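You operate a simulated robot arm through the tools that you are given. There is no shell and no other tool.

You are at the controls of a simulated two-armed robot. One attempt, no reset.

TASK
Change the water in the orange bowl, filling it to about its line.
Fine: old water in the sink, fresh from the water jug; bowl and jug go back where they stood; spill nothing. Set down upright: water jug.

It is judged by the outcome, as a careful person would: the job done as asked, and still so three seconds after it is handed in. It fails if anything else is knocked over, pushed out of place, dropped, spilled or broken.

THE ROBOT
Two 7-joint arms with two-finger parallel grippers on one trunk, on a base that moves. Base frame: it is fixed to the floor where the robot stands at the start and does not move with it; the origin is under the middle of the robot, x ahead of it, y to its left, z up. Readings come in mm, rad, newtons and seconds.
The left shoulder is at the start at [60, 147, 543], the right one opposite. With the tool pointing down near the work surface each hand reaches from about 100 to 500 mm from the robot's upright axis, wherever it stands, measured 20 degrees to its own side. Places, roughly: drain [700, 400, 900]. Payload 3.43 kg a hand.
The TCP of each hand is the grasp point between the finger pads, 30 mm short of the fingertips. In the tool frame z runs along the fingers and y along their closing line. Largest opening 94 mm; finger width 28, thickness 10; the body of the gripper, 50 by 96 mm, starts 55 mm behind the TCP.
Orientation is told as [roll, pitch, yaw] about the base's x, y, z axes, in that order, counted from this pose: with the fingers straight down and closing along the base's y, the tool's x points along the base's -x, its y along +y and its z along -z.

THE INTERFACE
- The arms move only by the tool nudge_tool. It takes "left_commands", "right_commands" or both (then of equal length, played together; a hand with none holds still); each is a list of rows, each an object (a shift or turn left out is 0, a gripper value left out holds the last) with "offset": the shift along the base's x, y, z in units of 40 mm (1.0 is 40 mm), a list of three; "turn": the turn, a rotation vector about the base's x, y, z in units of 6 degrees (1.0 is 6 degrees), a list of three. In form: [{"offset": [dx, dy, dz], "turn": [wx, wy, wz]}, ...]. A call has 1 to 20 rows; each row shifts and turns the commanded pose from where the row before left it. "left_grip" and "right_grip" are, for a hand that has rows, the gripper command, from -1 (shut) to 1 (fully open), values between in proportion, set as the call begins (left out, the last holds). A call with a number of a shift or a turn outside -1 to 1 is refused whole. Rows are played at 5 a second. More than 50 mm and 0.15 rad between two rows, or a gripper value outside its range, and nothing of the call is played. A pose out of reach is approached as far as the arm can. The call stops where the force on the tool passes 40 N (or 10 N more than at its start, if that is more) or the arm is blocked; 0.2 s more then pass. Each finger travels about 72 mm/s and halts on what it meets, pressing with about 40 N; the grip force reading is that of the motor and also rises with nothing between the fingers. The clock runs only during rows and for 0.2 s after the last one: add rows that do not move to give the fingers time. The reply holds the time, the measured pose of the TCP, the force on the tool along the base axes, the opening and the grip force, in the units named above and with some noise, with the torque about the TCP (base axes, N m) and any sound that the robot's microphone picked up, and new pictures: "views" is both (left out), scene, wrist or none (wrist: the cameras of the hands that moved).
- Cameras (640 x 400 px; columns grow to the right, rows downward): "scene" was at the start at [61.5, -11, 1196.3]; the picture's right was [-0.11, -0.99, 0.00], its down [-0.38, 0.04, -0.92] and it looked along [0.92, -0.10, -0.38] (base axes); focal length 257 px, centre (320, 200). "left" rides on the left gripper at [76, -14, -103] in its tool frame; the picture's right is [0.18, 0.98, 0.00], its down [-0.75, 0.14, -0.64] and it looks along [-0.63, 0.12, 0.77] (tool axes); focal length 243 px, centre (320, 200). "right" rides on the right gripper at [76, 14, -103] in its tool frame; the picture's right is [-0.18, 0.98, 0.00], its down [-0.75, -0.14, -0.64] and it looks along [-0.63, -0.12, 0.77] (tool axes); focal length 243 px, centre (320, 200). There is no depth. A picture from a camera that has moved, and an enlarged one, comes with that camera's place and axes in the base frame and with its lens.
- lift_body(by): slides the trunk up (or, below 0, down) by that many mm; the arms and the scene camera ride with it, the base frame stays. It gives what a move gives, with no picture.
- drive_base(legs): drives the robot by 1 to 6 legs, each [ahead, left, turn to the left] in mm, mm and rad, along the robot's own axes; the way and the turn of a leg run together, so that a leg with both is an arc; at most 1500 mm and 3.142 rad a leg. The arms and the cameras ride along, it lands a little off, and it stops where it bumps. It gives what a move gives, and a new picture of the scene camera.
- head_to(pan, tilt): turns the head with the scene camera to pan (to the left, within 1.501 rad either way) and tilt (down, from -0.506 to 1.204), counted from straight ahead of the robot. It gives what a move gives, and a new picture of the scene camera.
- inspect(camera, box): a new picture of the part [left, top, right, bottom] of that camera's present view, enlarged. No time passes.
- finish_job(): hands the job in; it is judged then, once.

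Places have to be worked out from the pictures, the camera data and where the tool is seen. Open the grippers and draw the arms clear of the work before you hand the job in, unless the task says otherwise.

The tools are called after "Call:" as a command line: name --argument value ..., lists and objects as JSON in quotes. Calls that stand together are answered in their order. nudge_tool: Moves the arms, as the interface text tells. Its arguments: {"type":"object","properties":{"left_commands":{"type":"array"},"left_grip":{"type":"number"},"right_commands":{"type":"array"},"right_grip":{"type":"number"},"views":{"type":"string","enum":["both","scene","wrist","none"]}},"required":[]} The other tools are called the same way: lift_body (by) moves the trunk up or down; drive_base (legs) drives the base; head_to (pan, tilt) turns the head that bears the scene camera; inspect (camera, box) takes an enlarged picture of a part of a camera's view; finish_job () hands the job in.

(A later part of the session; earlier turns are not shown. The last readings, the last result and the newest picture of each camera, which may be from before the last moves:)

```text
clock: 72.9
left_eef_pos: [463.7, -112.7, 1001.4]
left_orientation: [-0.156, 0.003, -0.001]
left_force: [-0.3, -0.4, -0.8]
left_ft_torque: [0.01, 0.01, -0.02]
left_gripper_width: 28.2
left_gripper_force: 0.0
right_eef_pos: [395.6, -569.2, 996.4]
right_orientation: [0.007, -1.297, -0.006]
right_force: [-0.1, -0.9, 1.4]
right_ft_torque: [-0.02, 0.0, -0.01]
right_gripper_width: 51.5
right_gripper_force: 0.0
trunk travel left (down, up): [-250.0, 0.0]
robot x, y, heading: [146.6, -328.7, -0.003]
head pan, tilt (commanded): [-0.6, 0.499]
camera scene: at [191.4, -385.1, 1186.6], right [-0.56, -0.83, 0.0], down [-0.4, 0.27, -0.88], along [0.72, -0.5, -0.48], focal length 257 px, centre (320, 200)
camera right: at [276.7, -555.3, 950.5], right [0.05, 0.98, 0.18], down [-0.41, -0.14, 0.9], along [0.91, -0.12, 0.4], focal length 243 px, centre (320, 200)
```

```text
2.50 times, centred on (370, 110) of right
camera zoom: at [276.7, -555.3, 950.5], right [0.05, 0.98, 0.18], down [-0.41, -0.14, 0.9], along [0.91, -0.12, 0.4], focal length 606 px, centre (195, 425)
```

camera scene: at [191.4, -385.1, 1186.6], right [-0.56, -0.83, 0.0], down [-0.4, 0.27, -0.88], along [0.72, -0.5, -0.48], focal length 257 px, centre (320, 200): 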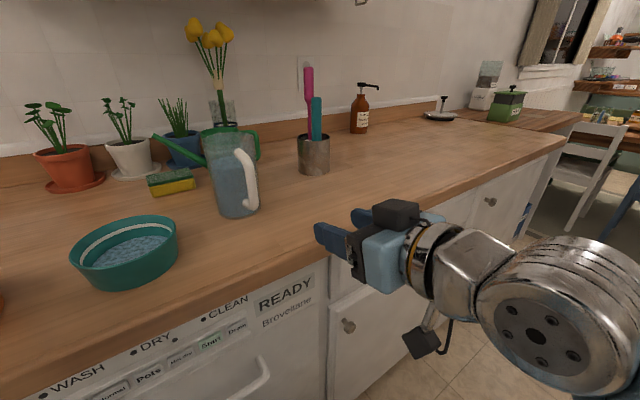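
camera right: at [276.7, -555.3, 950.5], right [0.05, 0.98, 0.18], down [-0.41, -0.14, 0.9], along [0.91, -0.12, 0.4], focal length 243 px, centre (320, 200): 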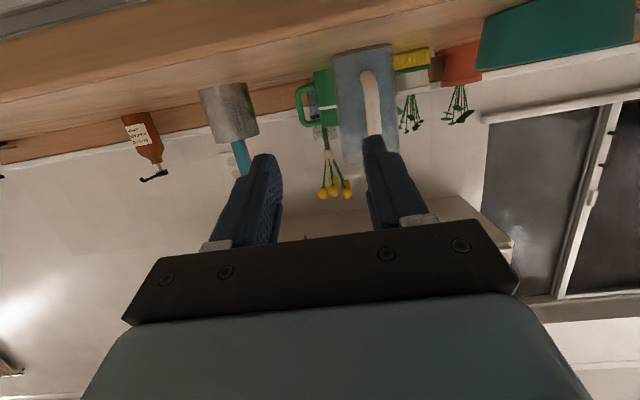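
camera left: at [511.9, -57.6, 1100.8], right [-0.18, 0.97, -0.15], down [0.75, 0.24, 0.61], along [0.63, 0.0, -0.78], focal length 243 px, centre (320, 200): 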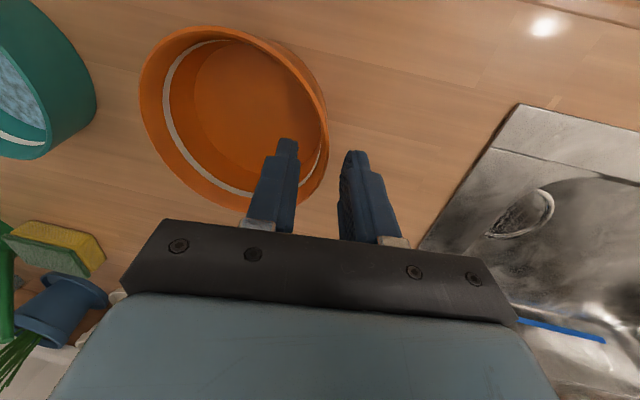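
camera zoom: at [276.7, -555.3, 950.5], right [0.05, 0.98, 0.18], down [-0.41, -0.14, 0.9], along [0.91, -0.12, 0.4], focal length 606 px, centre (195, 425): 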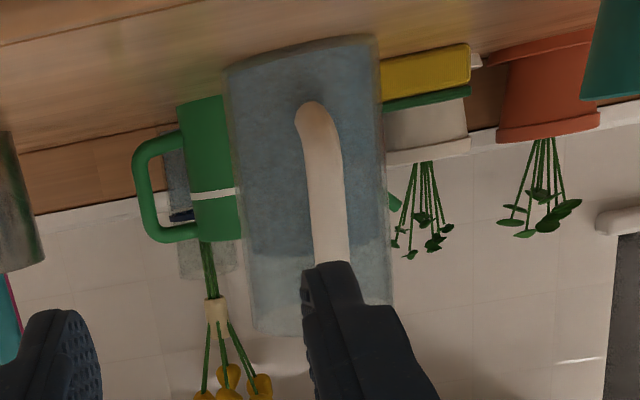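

The handle bar is now located at about (586,-514.5), vertical from z≈970 to 1030, with the jug axis near (664,-508). I'll align the hand in y and approach part of the way in x.

Call:
nudge_tool --right_commands '[{"offset": [0, 0.684, 0]}, {"offset": [0, 0.684, -0.05]}, {"offset": [0.6, 0, 0]}, {"offset": [0.8, 0, 0]}, {"offset": [0.8, 0, 0]}, {"offset": [0.8, 0, 0]}, {"offset": [0, 0, 0]}]' --views "both"

Call:
inspect --camera "right" --box '[200, 20, 440, 240]'

Call:
inspect --camera "scene" --box '[180, 110, 340, 230]'

```text
clock: 74.5
left_eef_pos: [464.7, -112.5, 1000.2]
left_orientation: [-0.156, 0.004, -0.002]
left_force: [1.3, -0.4, -0.2]
left_ft_torque: [0.02, 0.03, 0.01]
left_gripper_width: 28.0
left_gripper_force: 0.0
right_eef_pos: [515.1, -514.6, 994.5]
right_orientation: [0.006, -1.295, -0.006]
right_force: [0.1, 0.9, -0.9]
right_ft_torque: [-0.04, 0.0, -0.05]
right_gripper_width: 51.8
right_gripper_force: 0.0
trunk travel left (down, up): [-250.0, 0.0]
robot x, y, heading: [147.4, -329.7, -0.003]
head pan, tilt (commanded): [-0.6, 0.499]
camera scene: at [191.6, -385.0, 1186.6], right [-0.56, -0.83, 0.0], down [-0.4, 0.27, -0.88], along [0.72, -0.5, -0.48], focal length 257 px, centre (320, 200)
camera right: at [397.8, -500.3, 948.9], right [0.05, 0.98, 0.18], down [-0.41, -0.14, 0.9], along [0.91, -0.12, 0.4], focal length 243 px, centre (320, 200)
```

scene: 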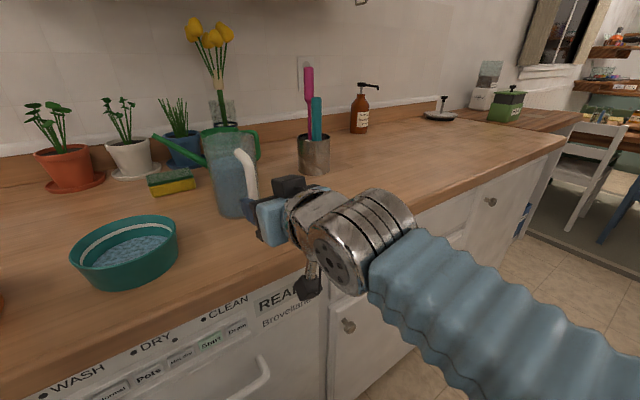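
right: 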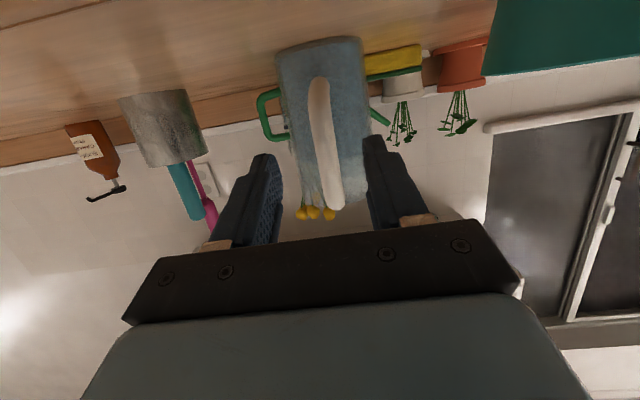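

```text
1.82 times, centred on (320, 130) of right
camera zoom: at [397.8, -500.3, 948.9], right [0.05, 0.98, 0.18], down [-0.41, -0.14, 0.9], along [0.91, -0.12, 0.4], focal length 441 px, centre (320, 327)
```

zoom: 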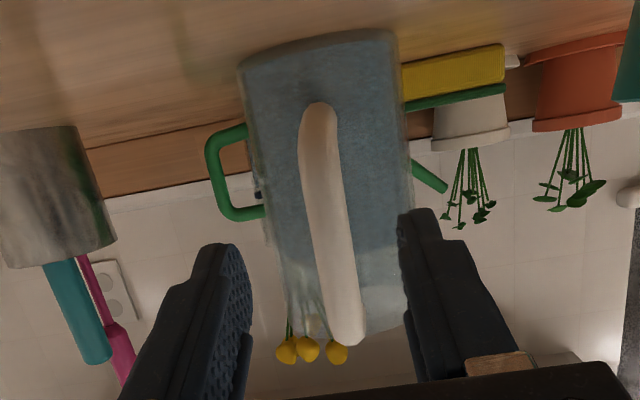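

```text
3.33 times, centred on (260, 170) of scene
camera zoom: at [191.6, -385.0, 1186.6], right [-0.56, -0.83, 0.0], down [-0.4, 0.27, -0.88], along [0.72, -0.5, -0.48], focal length 856 px, centre (520, 300)
```

zoom: 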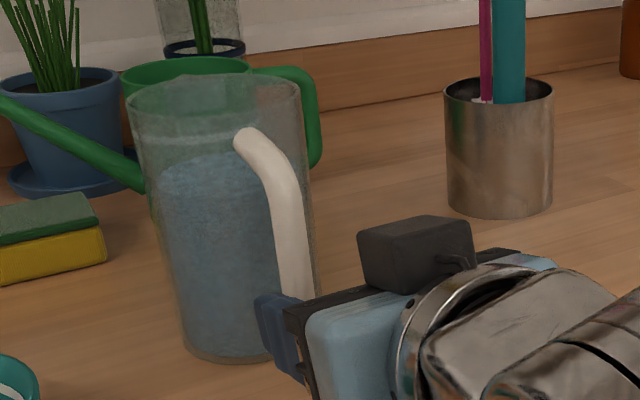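

The bar is centred between the fingers to within about 2 mm. I'll continue the approach to x≈580.

Call:
nudge_tool --right_commands '[{"offset": [0.4, 0.05, 0]}, {"offset": [0.4, 0, 0]}, {"offset": [0.3, 0, 0]}, {"offset": [0.3, 0, 0]}, {"offset": [0.2, 0, 0]}, {"offset": [0, 0, 0]}]' --views "both"

Call:
inspect --camera "right" --box '[200, 20, 440, 240]'

Call:
inspect --camera "scene" --box '[180, 110, 340, 230]'

```text
clock: 75.9
left_eef_pos: [463.2, -114.0, 1000.5]
left_orientation: [-0.156, 0.003, -0.001]
left_force: [-0.5, 0.1, 0.5]
left_ft_torque: [0.01, 0.0, -0.01]
left_gripper_width: 28.3
left_gripper_force: 0.1
right_eef_pos: [579.7, -511.3, 995.8]
right_orientation: [0.004, -1.296, -0.003]
right_force: [-0.4, -0.9, 0.6]
right_ft_torque: [0.0, 0.0, 0.01]
right_gripper_width: 51.6
right_gripper_force: 0.0
trunk travel left (down, up): [-250.0, 0.0]
robot x, y, heading: [144.9, -334.8, -0.002]
head pan, tilt (commanded): [-0.6, 0.499]
camera scene: at [191.5, -385.1, 1186.6], right [-0.56, -0.83, 0.0], down [-0.4, 0.27, -0.88], along [0.72, -0.5, -0.48], focal length 257 px, centre (320, 200)
camera right: at [461.3, -498.3, 949.1], right [0.05, 0.98, 0.18], down [-0.41, -0.14, 0.9], along [0.91, -0.12, 0.4], focal length 243 px, centre (320, 200)
```

scene: 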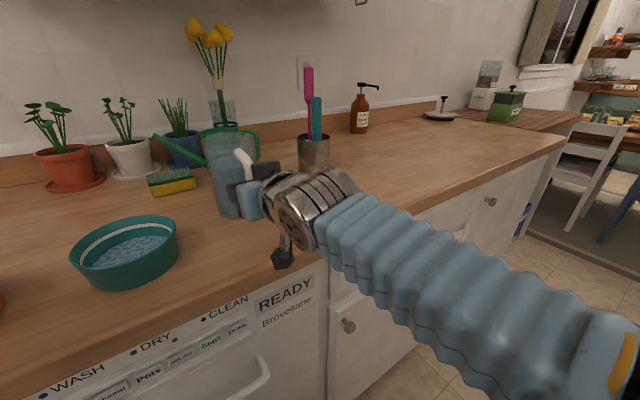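
right: 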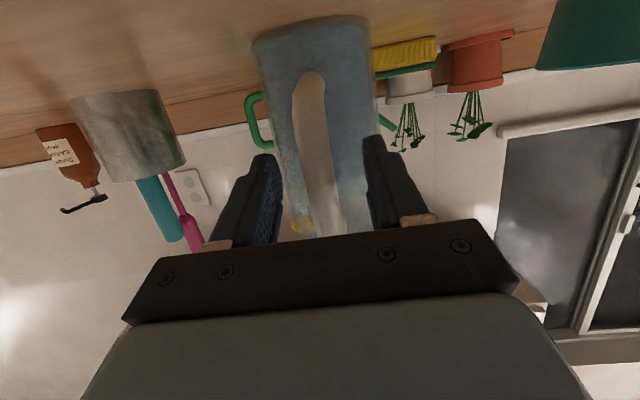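

```text
1.82 times, centred on (320, 130) of right
camera zoom: at [461.3, -498.3, 949.1], right [0.05, 0.98, 0.18], down [-0.41, -0.14, 0.9], along [0.91, -0.12, 0.4], focal length 441 px, centre (320, 327)
```

zoom: 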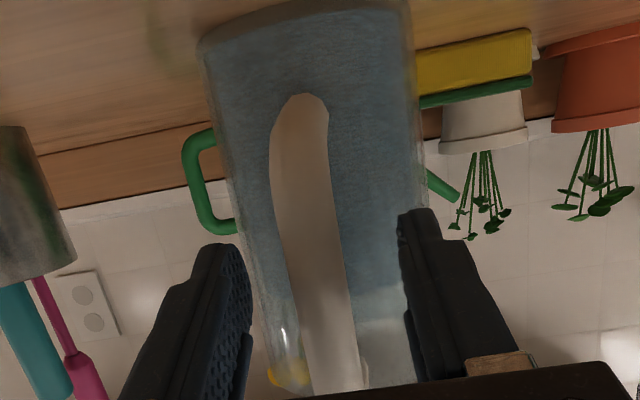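

```text
3.33 times, centred on (260, 170) of scene
camera zoom: at [191.5, -385.1, 1186.6], right [-0.56, -0.83, 0.0], down [-0.4, 0.27, -0.88], along [0.72, -0.5, -0.48], focal length 856 px, centre (520, 300)
```

zoom: 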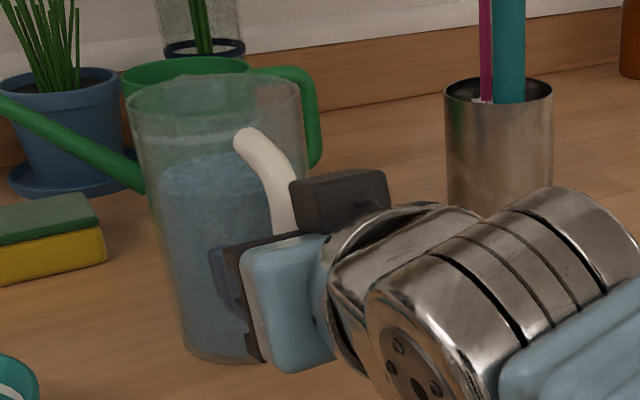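

The bar sits centred between the pads with about 10 mm clearance from the fingertips to the glass. I'll close on the handle.

Call:
nudge_tool --right_commands '[{"offset": [0, 0, 0]}, {"offset": [0, 0, 0]}, {"offset": [0, 0, 0]}, {"offset": [0, 0, 0]}, {"offset": [0, 0, 0]}, {"offset": [0, 0, 0]}]' --right_grip -1 --views "both"

Call:
inspect --camera "right" --box '[200, 20, 440, 240]'

Call:
inspect --camera "scene" --box '[180, 110, 340, 230]'

```text
clock: 77.3
left_eef_pos: [463.4, -112.2, 1000.8]
left_orientation: [-0.158, 0.003, -0.003]
left_force: [-0.6, -0.9, -0.5]
left_ft_torque: [-0.02, -0.03, 0.01]
left_gripper_width: 28.1
left_gripper_force: 0.1
right_eef_pos: [580.1, -512.3, 994.9]
right_orientation: [0.005, -1.296, -0.006]
right_force: [0.0, -1.0, 1.0]
right_ft_torque: [-0.02, -0.01, -0.02]
right_gripper_width: 20.6
right_gripper_force: 39.3
trunk travel left (down, up): [-250.0, 0.0]
robot x, y, heading: [149.7, -333.0, -0.003]
head pan, tilt (commanded): [-0.6, 0.499]
camera scene: at [191.5, -385.1, 1186.6], right [-0.56, -0.83, 0.0], down [-0.4, 0.27, -0.88], along [0.72, -0.5, -0.48], focal length 257 px, centre (320, 200)
camera right: at [461.2, -498.3, 949.0], right [0.05, 0.98, 0.18], down [-0.41, -0.14, 0.9], along [0.91, -0.12, 0.4], focal length 243 px, centre (320, 200)
```

scene: 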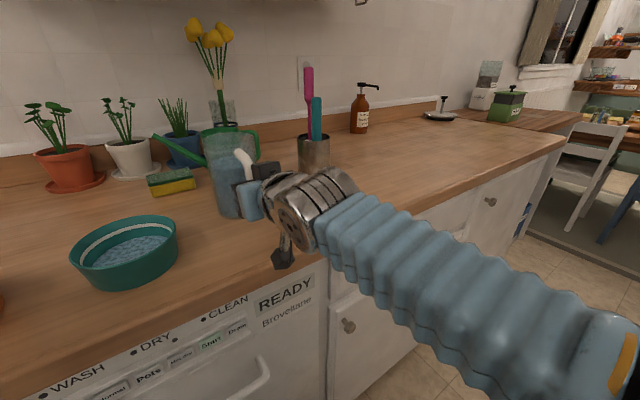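
right: 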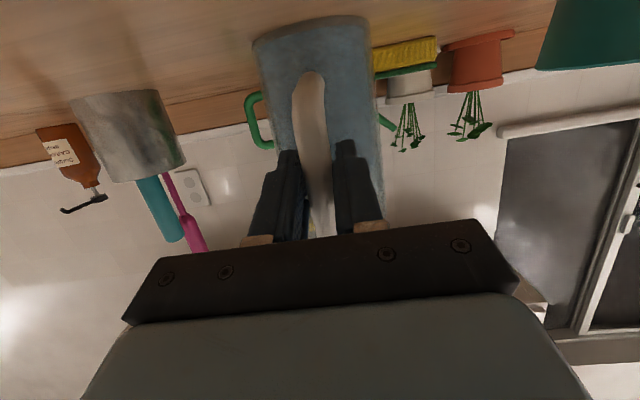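

```text
1.82 times, centred on (320, 130) of right
camera zoom: at [461.2, -498.3, 949.0], right [0.05, 0.98, 0.18], down [-0.41, -0.14, 0.9], along [0.91, -0.12, 0.4], focal length 441 px, centre (320, 327)
```

zoom: 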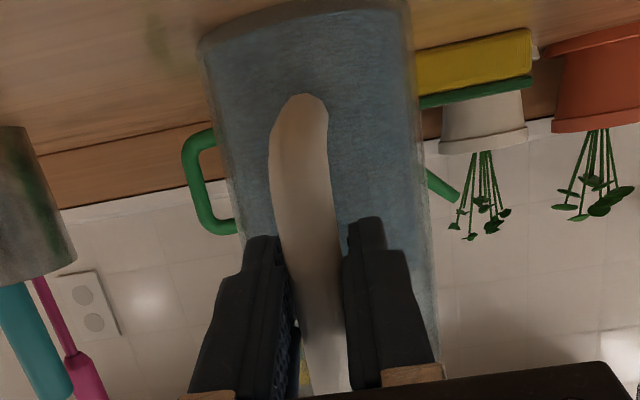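

```text
3.33 times, centred on (260, 170) of scene
camera zoom: at [191.5, -385.1, 1186.6], right [-0.56, -0.83, 0.0], down [-0.4, 0.27, -0.88], along [0.72, -0.5, -0.48], focal length 856 px, centre (520, 300)
```

zoom: 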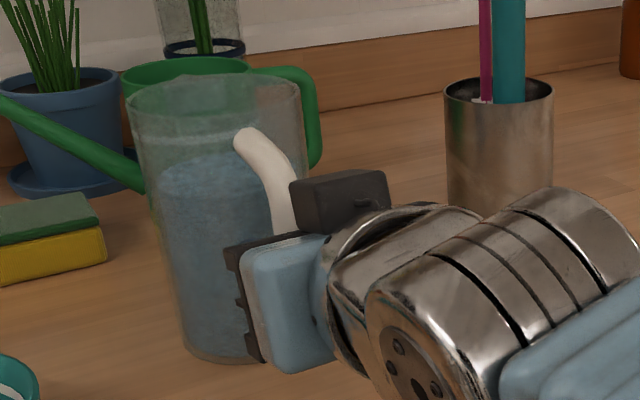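

The handle is gripped at 20.6 mm with 39 N, and the jug hasn't moved. I'll lift just 4 mm and check whether it stays upright in the grip.

Call:
nudge_tool --right_commands '[{"offset": [0, 0, 0.05]}, {"offset": [0, 0, 0.05]}, {"offset": [0, 0, 0]}]' --views "wrist"

Call:
inspect --camera "right" --box '[200, 20, 440, 240]'

Call:
inspect --camera "scene" --box '[180, 110, 340, 230]'

```text
clock: 78.1
left_eef_pos: [464.6, -113.0, 1000.4]
left_orientation: [-0.154, 0.004, -0.003]
left_force: [0.5, -0.1, -0.4]
left_ft_torque: [0.0, -0.04, -0.04]
left_gripper_width: 28.0
left_gripper_force: 0.0
right_eef_pos: [579.8, -511.6, 997.6]
right_orientation: [0.006, -1.293, -0.006]
right_force: [0.4, 0.3, -5.1]
right_ft_torque: [-0.01, 0.35, 0.0]
right_gripper_width: 20.4
right_gripper_force: 40.2
trunk travel left (down, up): [-250.0, 0.0]
robot x, y, heading: [149.5, -331.8, 0.001]
head pan, tilt (commanded): [-0.6, 0.499]
camera right: at [461.4, -498.7, 952.3], right [0.05, 0.98, 0.18], down [-0.41, -0.14, 0.9], along [0.91, -0.12, 0.4], focal length 243 px, centre (320, 200)
```

right: 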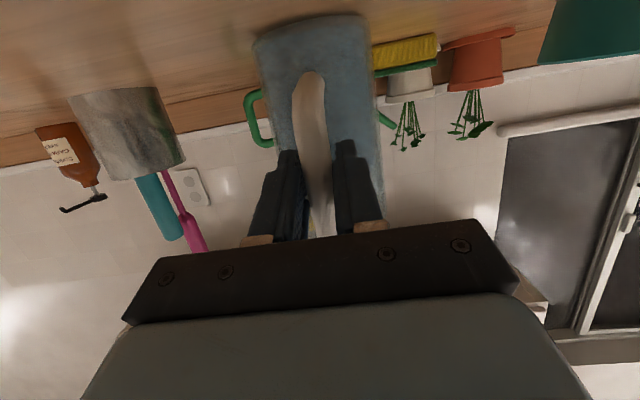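

```text
1.82 times, centred on (320, 130) of right
camera zoom: at [461.4, -498.7, 952.3], right [0.05, 0.98, 0.18], down [-0.41, -0.14, 0.9], along [0.91, -0.12, 0.4], focal length 441 px, centre (320, 327)
```

zoom: 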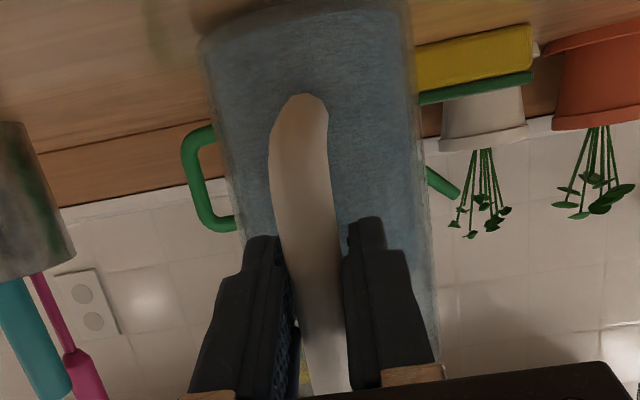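

```text
3.33 times, centred on (260, 170) of scene
camera zoom: at [191.8, -385.2, 1186.5], right [-0.56, -0.83, 0.0], down [-0.4, 0.27, -0.88], along [0.72, -0.5, -0.48], focal length 856 px, centre (520, 300)
```

zoom: 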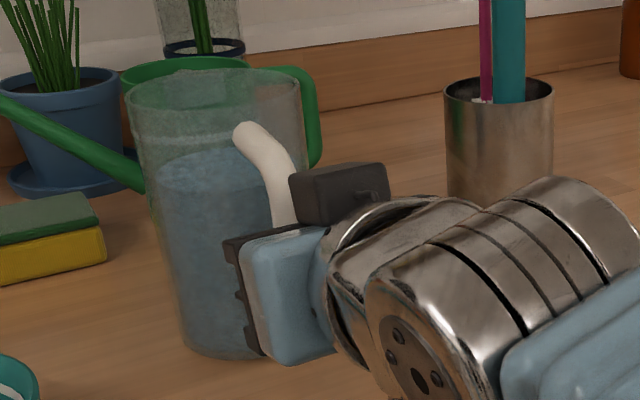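

The jug rises with the hand and stays upright, carrying about 5 N. I'll continue lifting gently.

Call:
nudge_tool --right_commands '[{"offset": [0, 0, 0.1]}, {"offset": [0, 0, 0.12]}, {"offset": [0, 0, 0.12]}, {"offset": [0, 0, 0.12]}, {"offset": [0, 0, 0.12]}, {"offset": [0, 0, 0.12]}, {"offset": [0, 0, 0.1]}, {"offset": [0, 0, 0]}]' --views "both"

Call:
inspect --camera "right" --box '[200, 20, 440, 240]'

```text
clock: 79.9
left_eef_pos: [464.6, -112.1, 1000.3]
left_orientation: [-0.153, 0.002, -0.002]
left_force: [0.2, -0.1, -0.6]
left_ft_torque: [-0.05, 0.0, -0.02]
left_gripper_width: 28.4
left_gripper_force: 0.1
right_eef_pos: [580.9, -512.5, 1031.4]
right_orientation: [0.007, -1.295, -0.004]
right_force: [0.2, -0.8, -5.2]
right_ft_torque: [-0.06, 0.39, 0.04]
right_gripper_width: 21.0
right_gripper_force: 40.7
trunk travel left (down, up): [-250.0, 0.0]
robot x, y, heading: [144.4, -330.6, 0.002]
head pan, tilt (commanded): [-0.6, 0.499]
camera scene: at [191.8, -385.2, 1186.5], right [-0.56, -0.83, 0.0], down [-0.4, 0.27, -0.88], along [0.72, -0.5, -0.48], focal length 257 px, centre (320, 200)
camera right: at [461.4, -498.7, 984.6], right [0.05, 0.98, 0.18], down [-0.41, -0.14, 0.9], along [0.91, -0.12, 0.4], focal length 243 px, centre (320, 200)
```

scene: 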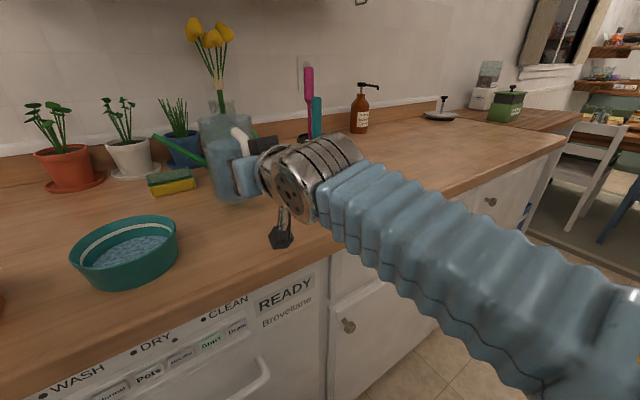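
right: 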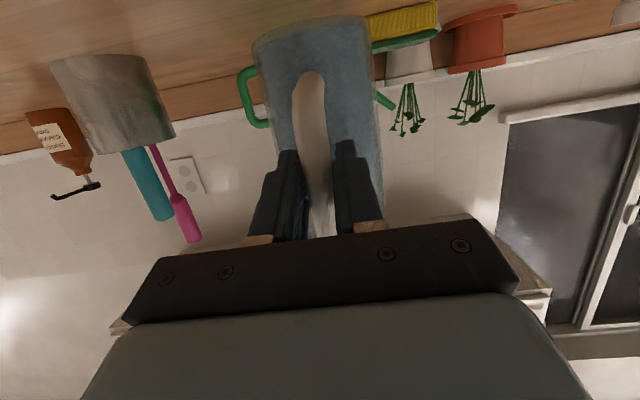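

```text
1.82 times, centred on (320, 130) of right
camera zoom: at [461.4, -498.7, 984.6], right [0.05, 0.98, 0.18], down [-0.41, -0.14, 0.9], along [0.91, -0.12, 0.4], focal length 441 px, centre (320, 327)
```

zoom: 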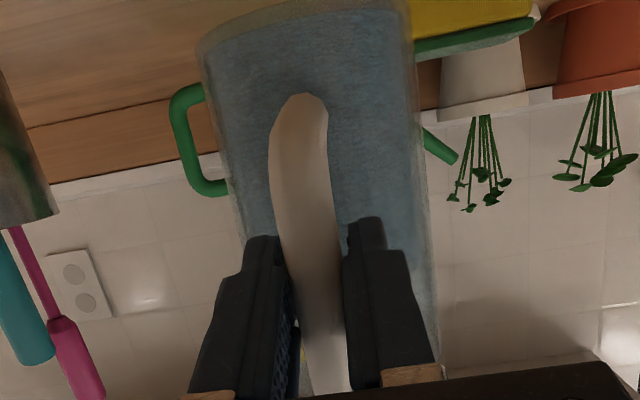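

The jug is firm in the grip at 5.2 N. I'll lift another 25 mm for clearance, then back straight off so the jug is clear of the bowls before moving left.

Call:
nudge_tool --right_commands '[{"offset": [0, 0, 0.12]}, {"offset": [0, 0, 0.12]}, {"offset": [0, 0, 0.12]}, {"offset": [0, 0, 0.12]}, {"offset": [0, 0, 0.12]}, {"offset": [0, 0, 0]}]' --views "wrist"

Call:
drive_base --legs '[[-100, 0, 0], [-107, 0, 0]]'

```text
clock: 81.3
left_eef_pos: [463.5, -113.1, 1000.8]
left_orientation: [-0.153, 0.003, -0.002]
left_force: [0.7, -0.4, 0.2]
left_ft_torque: [-0.04, -0.01, -0.01]
left_gripper_width: 28.3
left_gripper_force: 0.1
right_eef_pos: [579.5, -512.1, 1053.8]
right_orientation: [0.004, -1.293, -0.003]
right_force: [0.7, -0.9, -4.8]
right_ft_torque: [-0.05, 0.4, -0.02]
right_gripper_width: 20.4
right_gripper_force: 39.5
trunk travel left (down, up): [-250.0, 0.0]
robot x, y, heading: [147.7, -331.8, 0.0]
head pan, tilt (commanded): [-0.6, 0.499]
camera right: at [461.2, -498.6, 1008.5], right [0.05, 0.98, 0.18], down [-0.41, -0.14, 0.9], along [0.91, -0.12, 0.4], focal length 243 px, centre (320, 200)
```

right: 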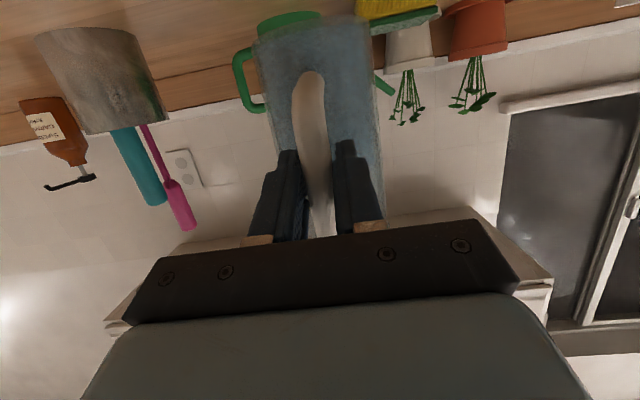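

```text
clock: 83.2
left_eef_pos: [257.6, -112.5, 1000.5]
left_orientation: [-0.153, 0.004, -0.001]
left_force: [-0.2, 0.3, -0.5]
left_ft_torque: [0.02, 0.02, 0.03]
left_gripper_width: 28.2
left_gripper_force: 0.1
right_eef_pos: [372.4, -512.7, 1053.6]
right_orientation: [0.005, -1.295, -0.004]
right_force: [0.0, 0.4, -4.7]
right_ft_torque: [-0.02, 0.4, -0.02]
right_gripper_width: 20.5
right_gripper_force: 40.2
trunk travel left (down, up): [-250.0, 0.0]
robot x, y, heading: [-64.6, -331.1, 0.002]
head pan, tilt (commanded): [-0.6, 0.499]
camera scene: at [-15.3, -385.2, 1186.5], right [-0.56, -0.83, 0.0], down [-0.4, 0.27, -0.88], along [0.72, -0.5, -0.48], focal length 257 px, centre (320, 200)
```

scene: 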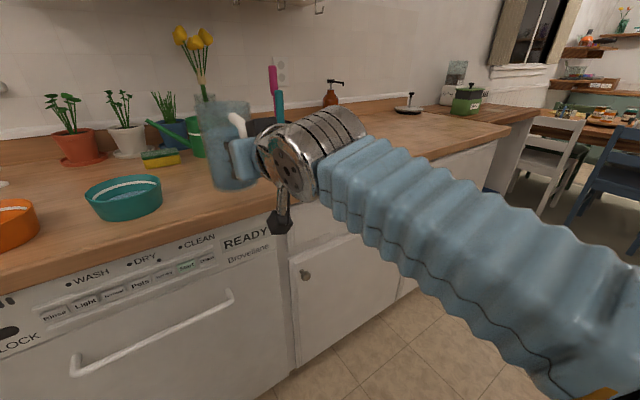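

The jug is clear of the counter and steady. Now I'll drive left so it lines up with the orange bowl, and turn the head to watch.

Call:
drive_base --legs '[[0, 145, 0], [0, 145, 0], [0, 141, 0]]'

Call:
head_to --pan -0.3 --tilt 0.45

```text
clock: 86.5
left_eef_pos: [257.1, 317.9, 1000.9]
left_orientation: [-0.154, 0.004, -0.003]
left_force: [0.7, 0.3, -0.5]
left_ft_torque: [0.02, 0.0, -0.01]
left_gripper_width: 28.1
left_gripper_force: 0.2
right_eef_pos: [372.3, -82.8, 1053.9]
right_orientation: [0.006, -1.297, -0.006]
right_force: [0.3, 0.1, -4.8]
right_ft_torque: [0.01, 0.36, 0.01]
right_gripper_width: 20.2
right_gripper_force: 40.1
trunk travel left (down, up): [-250.0, 0.0]
robot x, y, heading: [-61.2, 98.5, 0.006]
head pan, tilt (commanded): [-0.6, 0.499]
camera scene: at [-15.4, 45.2, 1186.5], right [-0.57, -0.82, 0.0], down [-0.4, 0.27, -0.88], along [0.72, -0.5, -0.48], focal length 257 px, centre (320, 200)
```

scene: 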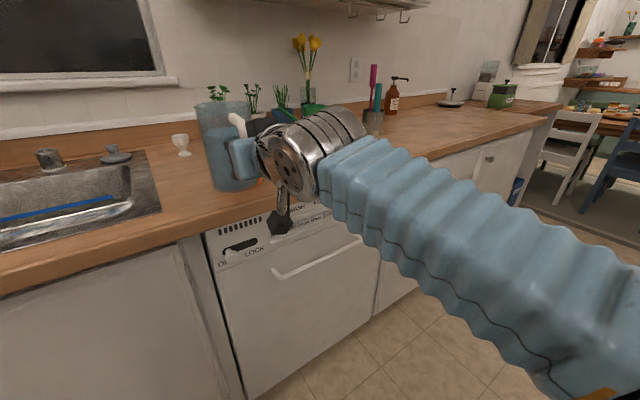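

```text
clock: 87.2
left_eef_pos: [256.7, 317.5, 1000.5]
left_orientation: [-0.155, 0.003, -0.001]
left_force: [-0.1, -0.2, -0.8]
left_ft_torque: [0.02, 0.02, -0.04]
left_gripper_width: 28.4
left_gripper_force: 0.0
right_eef_pos: [371.7, -82.9, 1053.9]
right_orientation: [0.007, -1.294, -0.005]
right_force: [-0.3, 0.1, -4.8]
right_ft_torque: [-0.03, 0.38, -0.02]
right_gripper_width: 20.5
right_gripper_force: 39.9
trunk travel left (down, up): [-250.0, 0.0]
robot x, y, heading: [-58.5, 99.4, -0.0]
head pan, tilt (commanded): [-0.3, 0.45]
camera scene: at [-2.7, 69.6, 1191.0], right [-0.3, -0.95, 0.0], down [-0.42, 0.13, -0.9], along [0.86, -0.27, -0.44], focal length 257 px, centre (320, 200)
```

scene: 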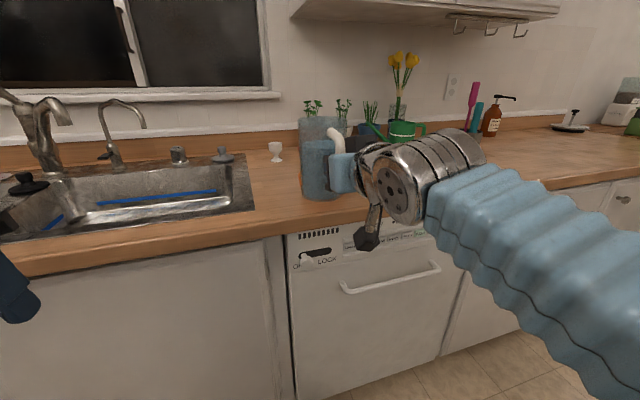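

The jug would block my head's view of the bowl from this side. If I pour slightly towards forward-left instead, approaching from the bowl's near-right, the bowl stays visible, so I'll shift right by 100 mm.

Call:
drive_base --legs '[[0, -100, 0]]'

Call:
head_to --pan -0.15 --tilt 0.45

```text
clock: 88.4
left_eef_pos: [257.5, 216.4, 999.4]
left_orientation: [-0.156, 0.005, -0.003]
left_force: [0.0, -0.3, -0.5]
left_ft_torque: [-0.03, -0.02, 0.01]
left_gripper_width: 27.9
left_gripper_force: 0.1
right_eef_pos: [372.0, -183.6, 1054.8]
right_orientation: [0.002, -1.294, -0.005]
right_force: [-0.6, 0.8, -5.3]
right_ft_torque: [-0.01, 0.35, 0.01]
right_gripper_width: 20.5
right_gripper_force: 40.2
trunk travel left (down, up): [-250.0, 0.0]
robot x, y, heading: [-61.6, -6.4, -0.002]
head pan, tilt (commanded): [-0.3, 0.45]
camera scene: at [-2.7, -31.3, 1191.0], right [-0.3, -0.95, 0.0], down [-0.42, 0.13, -0.9], along [0.86, -0.27, -0.44], focal length 257 px, centre (320, 200)
```

scene: 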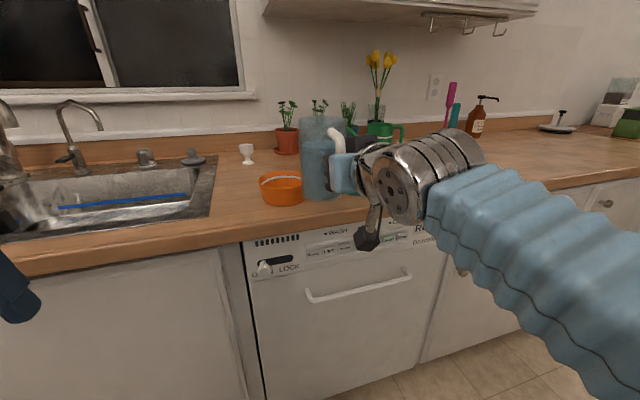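

```text
clock: 89.1
left_eef_pos: [257.1, 216.3, 1000.0]
left_orientation: [-0.156, 0.004, -0.002]
left_force: [0.5, 0.7, -0.1]
left_ft_torque: [0.02, -0.04, -0.03]
left_gripper_width: 28.4
left_gripper_force: 0.0
right_eef_pos: [372.5, -184.8, 1053.1]
right_orientation: [0.003, -1.292, -0.005]
right_force: [0.3, -0.3, -5.3]
right_ft_torque: [0.0, 0.37, -0.04]
right_gripper_width: 20.5
right_gripper_force: 39.9
trunk travel left (down, up): [-250.0, 0.0]
robot x, y, heading: [-62.3, -6.6, -0.001]
head pan, tilt (commanded): [-0.15, 0.45]
camera scene: at [0.3, -18.1, 1191.0], right [-0.15, -0.99, 0.0], down [-0.43, 0.07, -0.9], along [0.89, -0.14, -0.44], focal length 257 px, centre (320, 200)
```

scene: 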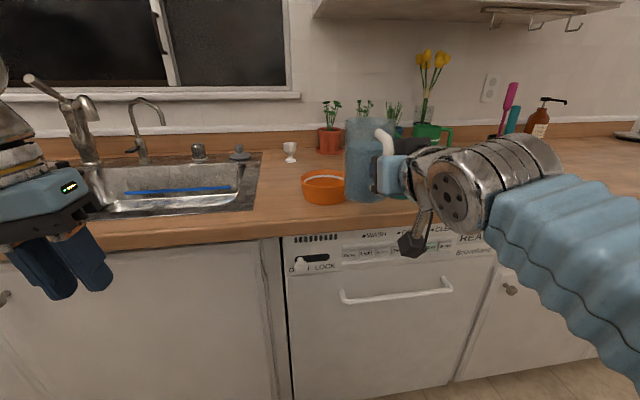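

The bowl is visible beside the jug. I'll tilt the jug gradually to about 15° here, short of any flow, and check that the arm tracks.

Call:
nudge_tool --right_commands '[{"offset": [0, 0, 0], "turn": [-0.2, 0.346, 0]}, {"offset": [0, 0, 0], "turn": [-0.25, 0.433, 0]}, {"offset": [0, 0, 0], "turn": [-0.25, 0.433, 0]}, {"offset": [0, 0, 0], "turn": [-0.25, 0.433, 0]}, {"offset": [0, 0, 0], "turn": [-0.25, 0.433, 0]}, {"offset": [0, 0, 0]}]' --views "both"

```text
clock: 90.5
left_eef_pos: [256.3, 216.6, 999.9]
left_orientation: [-0.155, 0.003, -0.002]
left_force: [0.1, 0.1, 0.3]
left_ft_torque: [0.01, 0.01, 0.03]
left_gripper_width: 28.0
left_gripper_force: 0.1
right_eef_pos: [372.6, -183.6, 1053.6]
right_orientation: [-0.256, -1.06, 0.237]
right_force: [0.3, -0.4, -4.6]
right_ft_torque: [0.0, 0.3, -0.01]
right_gripper_width: 20.5
right_gripper_force: 40.5
trunk travel left (down, up): [-250.0, 0.0]
robot x, y, heading: [-55.9, -2.3, 0.002]
head pan, tilt (commanded): [-0.15, 0.45]
camera scene: at [0.4, -18.0, 1191.0], right [-0.15, -0.99, 0.0], down [-0.43, 0.07, -0.9], along [0.89, -0.14, -0.44], focal length 257 px, centre (320, 200)
camera right: at [246.6, -173.8, 1033.6], right [0.07, 1.0, 0.04], down [-0.21, -0.02, 0.98], along [0.98, -0.08, 0.2], focal length 243 px, centre (320, 200)
```

scene: 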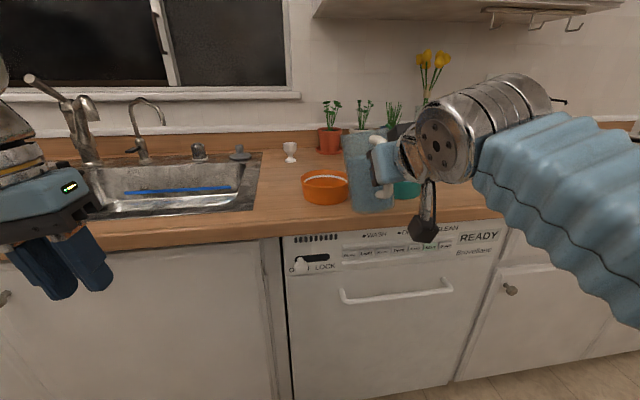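
right: 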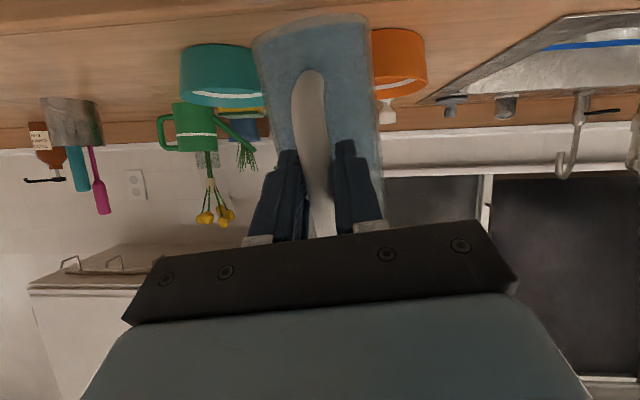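

Tilted 14° and holding well. I'll continue to about 29°, still below the expected flow angle of about 42°.

Call:
nudge_tool --right_commands '[{"offset": [0, 0, 0], "turn": [-0.25, 0.433, 0]}, {"offset": [0, 0, 0], "turn": [-0.25, 0.433, 0]}, {"offset": [0, 0, 0], "turn": [-0.25, 0.433, 0]}, {"offset": [0, 0, 0], "turn": [-0.25, 0.433, 0]}, {"offset": [0, 0, 0], "turn": [-0.25, 0.433, 0]}, {"offset": [0, 0, 0]}]' --views "both"

Call:
inspect --camera "scene" --box '[280, 110, 480, 250]'

```text
clock: 91.9
left_eef_pos: [256.9, 216.6, 1001.2]
left_orientation: [-0.153, 0.003, -0.002]
left_force: [-0.3, 0.6, 0.6]
left_ft_torque: [0.0, 0.0, -0.01]
left_gripper_width: 28.3
left_gripper_force: 0.0
right_eef_pos: [373.4, -183.6, 1054.7]
right_orientation: [-0.361, -0.807, 0.323]
right_force: [-0.6, -0.1, -5.0]
right_ft_torque: [0.01, 0.28, 0.01]
right_gripper_width: 20.6
right_gripper_force: 40.1
trunk travel left (down, up): [-250.0, 0.0]
robot x, y, heading: [-59.6, -2.5, 0.001]
head pan, tilt (commanded): [-0.15, 0.45]
camera scene: at [0.4, -18.1, 1191.0], right [-0.15, -0.99, 0.0], down [-0.43, 0.07, -0.9], along [0.89, -0.14, -0.44], focal length 257 px, centre (320, 200)
camera right: at [245.3, -174.7, 1061.5], right [0.07, 0.99, -0.11], down [0.02, 0.11, 0.99], along [1.0, -0.07, -0.01], focal length 243 px, centre (320, 200)
```

scene: 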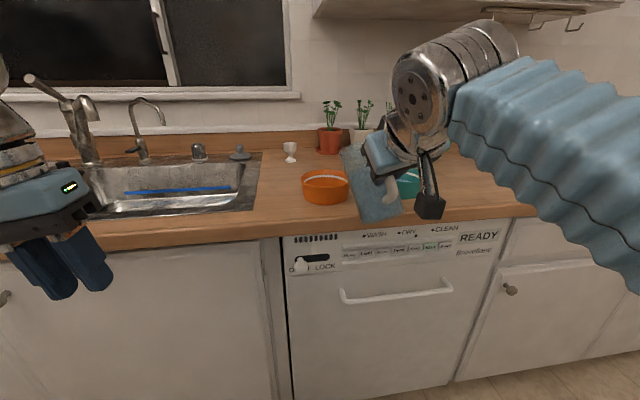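
right: 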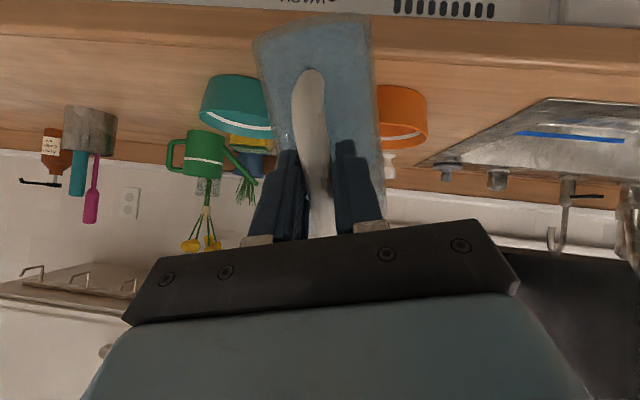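

```text
2.86 times, centred on (380, 180) of scene
camera zoom: at [0.4, -18.1, 1191.0], right [-0.15, -0.99, 0.0], down [-0.43, 0.07, -0.9], along [0.89, -0.14, -0.44], focal length 734 px, centre (149, 257)
```

zoom: 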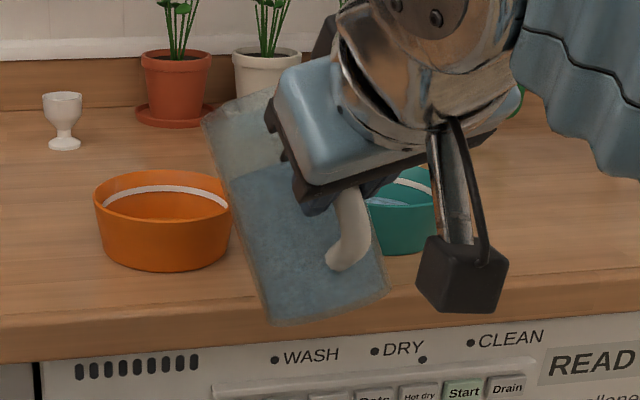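

Holding at 29° with no flow. For the final pose the hand must be closer to the robot, so I'll draw the arm back 84 mm and then drive the base forward to bring the lip over the bowl.

Call:
nudge_tool --right_commands '[{"offset": [-0.2, 0, 0]}, {"offset": [-0.3, 0, 0]}, {"offset": [-0.3, 0, 0]}, {"offset": [-0.3, 0, 0]}, {"offset": [-0.3, 0, 0]}, {"offset": [-0.3, 0, 0]}, {"offset": [-0.3, 0, 0]}, {"offset": [-0.1, 0, 0]}, {"offset": [0, 0, 0]}]' --views "scene"

```text
clock: 93.9
left_eef_pos: [256.6, 216.4, 1001.3]
left_orientation: [-0.154, 0.004, -0.001]
left_force: [-0.1, -0.2, -0.5]
left_ft_torque: [0.0, 0.04, 0.0]
left_gripper_width: 28.7
left_gripper_force: 0.1
right_eef_pos: [290.1, -184.2, 1054.0]
right_orientation: [-0.363, -0.805, 0.32]
right_force: [-0.9, 0.2, -5.4]
right_ft_torque: [0.04, 0.31, 0.01]
right_gripper_width: 20.1
right_gripper_force: 39.8
trunk travel left (down, up): [-250.0, 0.0]
robot x, y, heading: [-60.1, -0.1, -0.001]
head pan, tilt (commanded): [-0.15, 0.45]
camera scene: at [0.3, -18.1, 1191.0], right [-0.15, -0.99, 0.0], down [-0.43, 0.07, -0.9], along [0.89, -0.14, -0.44], focal length 257 px, centre (320, 200)
```

scene: 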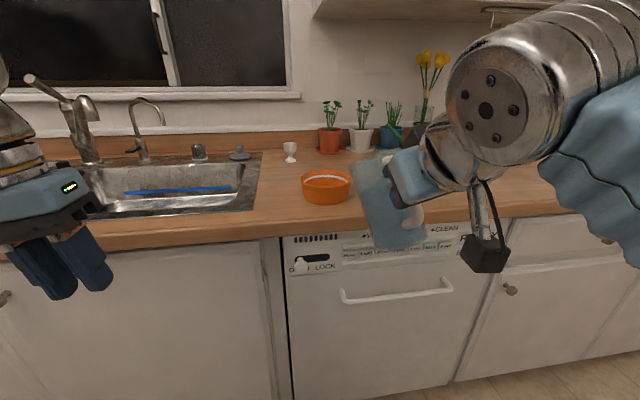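

The reach is fine. Now I'll drive forward in two gentle legs to bring the lip just inside the bowl's near-right rim.

Call:
drive_base --legs '[[64, 0, 0], [62, 0, 0]]'

Call:
head_to --pan -0.3 --tilt 0.6

Call:
inspect --camera "scene" --box '[220, 90, 420, 230]'

```text
clock: 95.5
left_eef_pos: [383.6, 215.1, 1000.0]
left_orientation: [-0.153, 0.004, -0.004]
left_force: [-0.2, 0.4, -0.8]
left_ft_torque: [-0.01, -0.03, -0.02]
left_gripper_width: 28.2
left_gripper_force: 0.1
right_eef_pos: [415.2, -182.3, 1053.5]
right_orientation: [-0.361, -0.807, 0.323]
right_force: [-0.3, 0.6, -4.8]
right_ft_torque: [0.04, 0.32, -0.03]
right_gripper_width: 20.4
right_gripper_force: 39.2
trunk travel left (down, up): [-250.0, 0.0]
robot x, y, heading: [65.1, -0.2, -0.003]
head pan, tilt (commanded): [-0.15, 0.45]
camera scene: at [126.9, -18.3, 1191.0], right [-0.15, -0.99, 0.0], down [-0.43, 0.07, -0.9], along [0.89, -0.14, -0.44], focal length 257 px, centre (320, 200)
```

scene: 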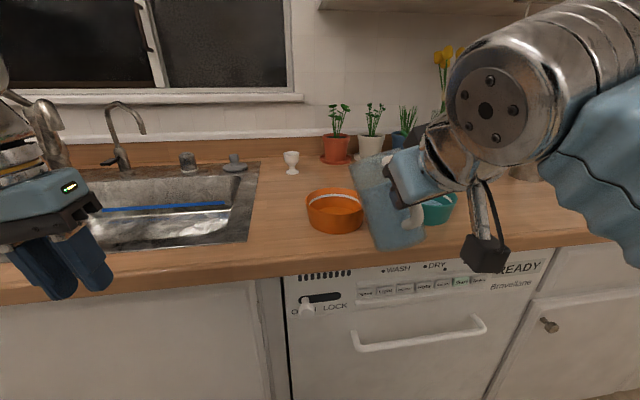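

```text
clock: 96.2
left_eef_pos: [384.4, 215.8, 1000.3]
left_orientation: [-0.153, 0.004, -0.004]
left_force: [0.1, 0.0, 0.2]
left_ft_torque: [-0.02, 0.0, -0.01]
left_gripper_width: 28.3
left_gripper_force: 0.0
right_eef_pos: [415.1, -184.1, 1053.6]
right_orientation: [-0.362, -0.806, 0.322]
right_force: [0.1, -0.3, -5.9]
right_ft_torque: [0.03, 0.3, 0.0]
right_gripper_width: 20.5
right_gripper_force: 39.8
trunk travel left (down, up): [-250.0, 0.0]
robot x, y, heading: [63.2, -0.3, -0.005]
head pan, tilt (commanded): [-0.3, 0.6]
camera scene: at [120.7, -30.6, 1177.5], right [-0.3, -0.95, 0.0], down [-0.54, 0.17, -0.83], along [0.79, -0.24, -0.56], focal length 257 px, centre (320, 200)
```

scene: 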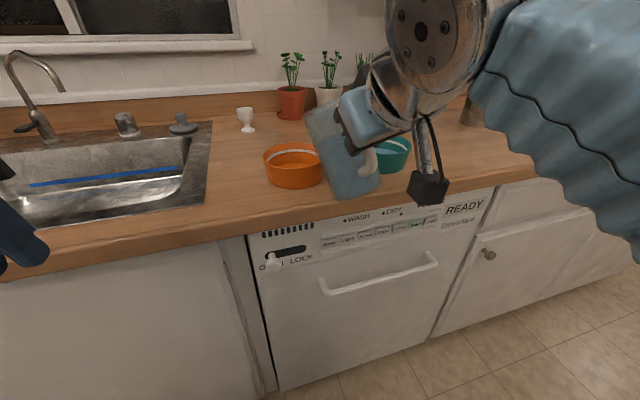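

```text
2.86 times, centred on (320, 160) of scene
camera zoom: at [120.7, -30.6, 1177.5], right [-0.3, -0.95, 0.0], down [-0.54, 0.17, -0.83], along [0.79, -0.24, -0.56], focal length 734 px, centre (320, 314)
```

zoom: 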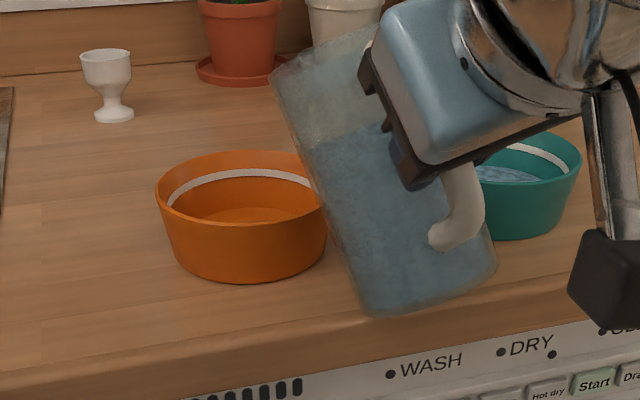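

The lip is at about (550,-142), just inside the bowl's near-right edge, about 85 mm above its rim. I'll tilt further in small steps and watch for the first flow.

Call:
nudge_tool --right_commands '[{"offset": [0.04, 0.04, 0], "turn": [-0.2, 0.346, 0]}, {"offset": [0.04, 0.04, 0], "turn": [-0.2, 0.346, 0]}, {"offset": [0.04, 0.04, 0], "turn": [-0.2, 0.346, 0]}, {"offset": [0.04, 0.04, 0], "turn": [-0.2, 0.346, 0]}, {"offset": [0, 0, 0]}]' --views "scene"

Call:
inspect --camera "scene" --box '[220, 90, 420, 230]'

```text
clock: 97.4
left_eef_pos: [382.9, 217.1, 1000.3]
left_orientation: [-0.157, 0.002, -0.002]
left_force: [-0.5, -0.1, 0.6]
left_ft_torque: [0.01, 0.03, -0.02]
left_gripper_width: 28.1
left_gripper_force: 0.0
right_eef_pos: [420.3, -177.9, 1055.3]
right_orientation: [-0.404, -0.645, 0.352]
right_force: [-0.7, 0.1, 3.0]
right_ft_torque: [0.02, -0.18, 0.04]
right_gripper_width: 20.4
right_gripper_force: 40.1
trunk travel left (down, up): [-250.0, 0.0]
robot x, y, heading: [64.2, -2.9, -0.001]
head pan, tilt (commanded): [-0.3, 0.6]
camera scene: at [120.3, -30.4, 1177.6], right [-0.3, -0.95, 0.0], down [-0.54, 0.17, -0.83], along [0.79, -0.25, -0.56], focal length 257 px, centre (320, 200)
```

scene: 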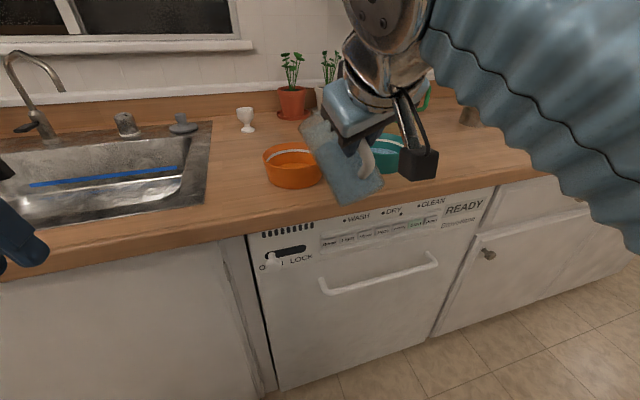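

```text
2.86 times, centred on (320, 160) of scene
camera zoom: at [120.3, -30.4, 1177.6], right [-0.3, -0.95, 0.0], down [-0.54, 0.17, -0.83], along [0.79, -0.25, -0.56], focal length 734 px, centre (320, 314)
```

zoom: 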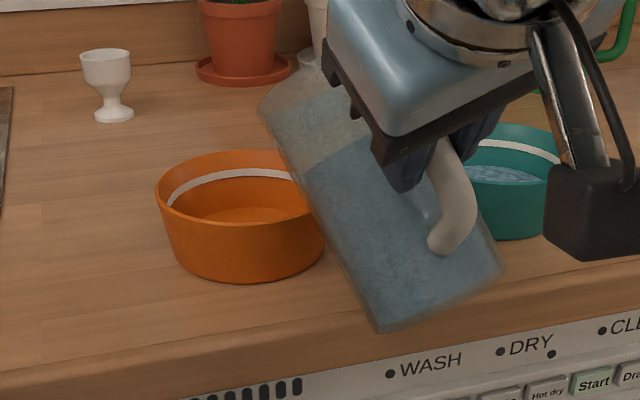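

The force reading flipped to +3 N: the jug's base corner is touching the counter's front edge, which is nearer than I assumed (x≈480). I'll lift straight up right away to clear it.

Call:
nudge_tool --right_commands '[{"offset": [0, 0, 0.15]}, {"offset": [0, 0, 0.15]}, {"offset": [0, 0, 0.1]}, {"offset": [0, 0, 0]}]' --views "both"

Call:
inspect --camera "scene" --box '[220, 90, 420, 230]'

Call:
inspect --camera "right" --box '[200, 20, 440, 240]'

```text
clock: 98.4
left_eef_pos: [383.8, 215.3, 1001.1]
left_orientation: [-0.154, 0.003, -0.002]
left_force: [-0.5, 0.4, 0.3]
left_ft_torque: [-0.01, -0.02, 0.03]
left_gripper_width: 28.1
left_gripper_force: 0.0
right_eef_pos: [422.0, -178.5, 1070.6]
right_orientation: [-0.403, -0.642, 0.349]
right_force: [-0.2, -0.4, -5.4]
right_ft_torque: [0.05, 0.27, 0.01]
right_gripper_width: 20.3
right_gripper_force: 40.0
trunk travel left (down, up): [-250.0, 0.0]
robot x, y, heading: [65.6, -7.7, -0.001]
head pan, tilt (commanded): [-0.3, 0.6]
camera scene: at [120.6, -30.7, 1177.5], right [-0.3, -0.95, 0.0], down [-0.54, 0.17, -0.82], along [0.79, -0.25, -0.57], focal length 257 px, centre (320, 200)
camera right: at [296.5, -167.1, 1095.0], right [0.05, 0.98, -0.2], down [0.16, 0.19, 0.97], along [0.99, -0.08, -0.15], focal length 243 px, centre (320, 200)
```

scene: 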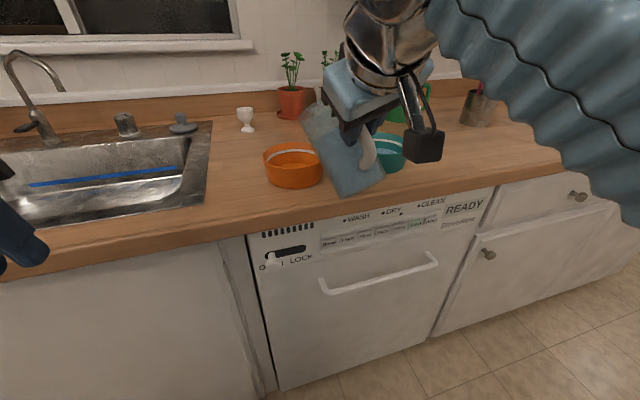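
right: 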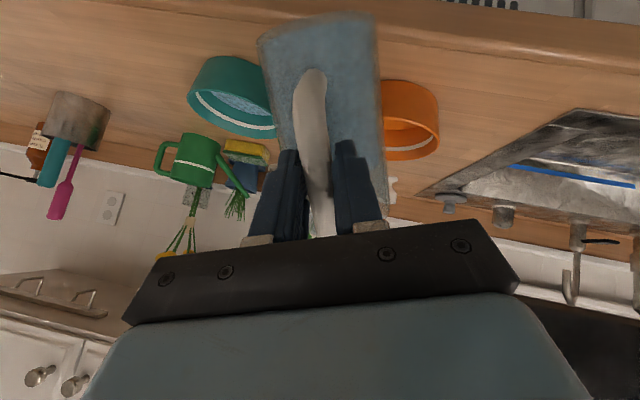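

```text
2.86 times, centred on (320, 160) of scene
camera zoom: at [120.6, -30.7, 1177.5], right [-0.3, -0.95, 0.0], down [-0.54, 0.17, -0.82], along [0.79, -0.25, -0.57], focal length 734 px, centre (320, 314)
```

zoom: 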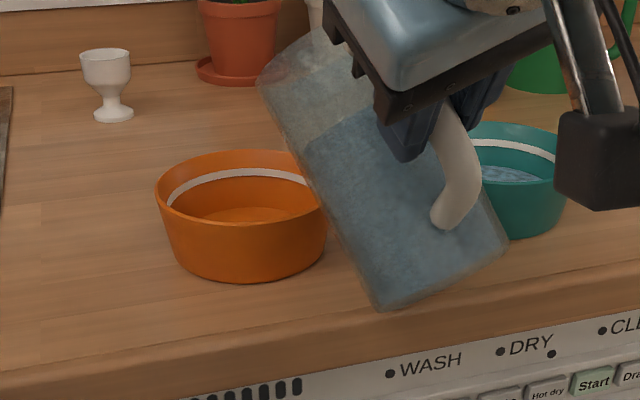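

```text
1.82 times, centred on (320, 130) of right
camera zoom: at [296.5, -167.1, 1095.0], right [0.05, 0.98, -0.2], down [0.16, 0.19, 0.97], along [0.99, -0.08, -0.15], focal length 441 px, centre (320, 327)
```

zoom: 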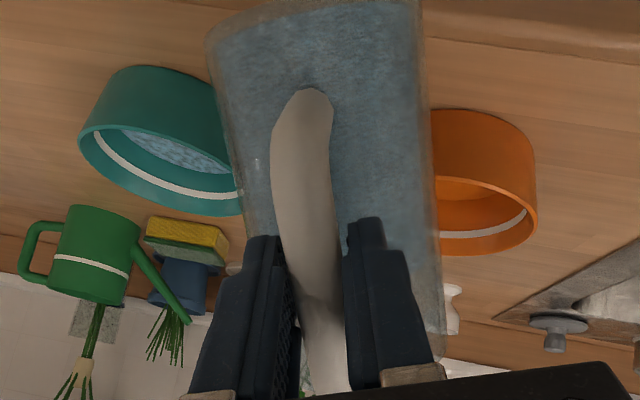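

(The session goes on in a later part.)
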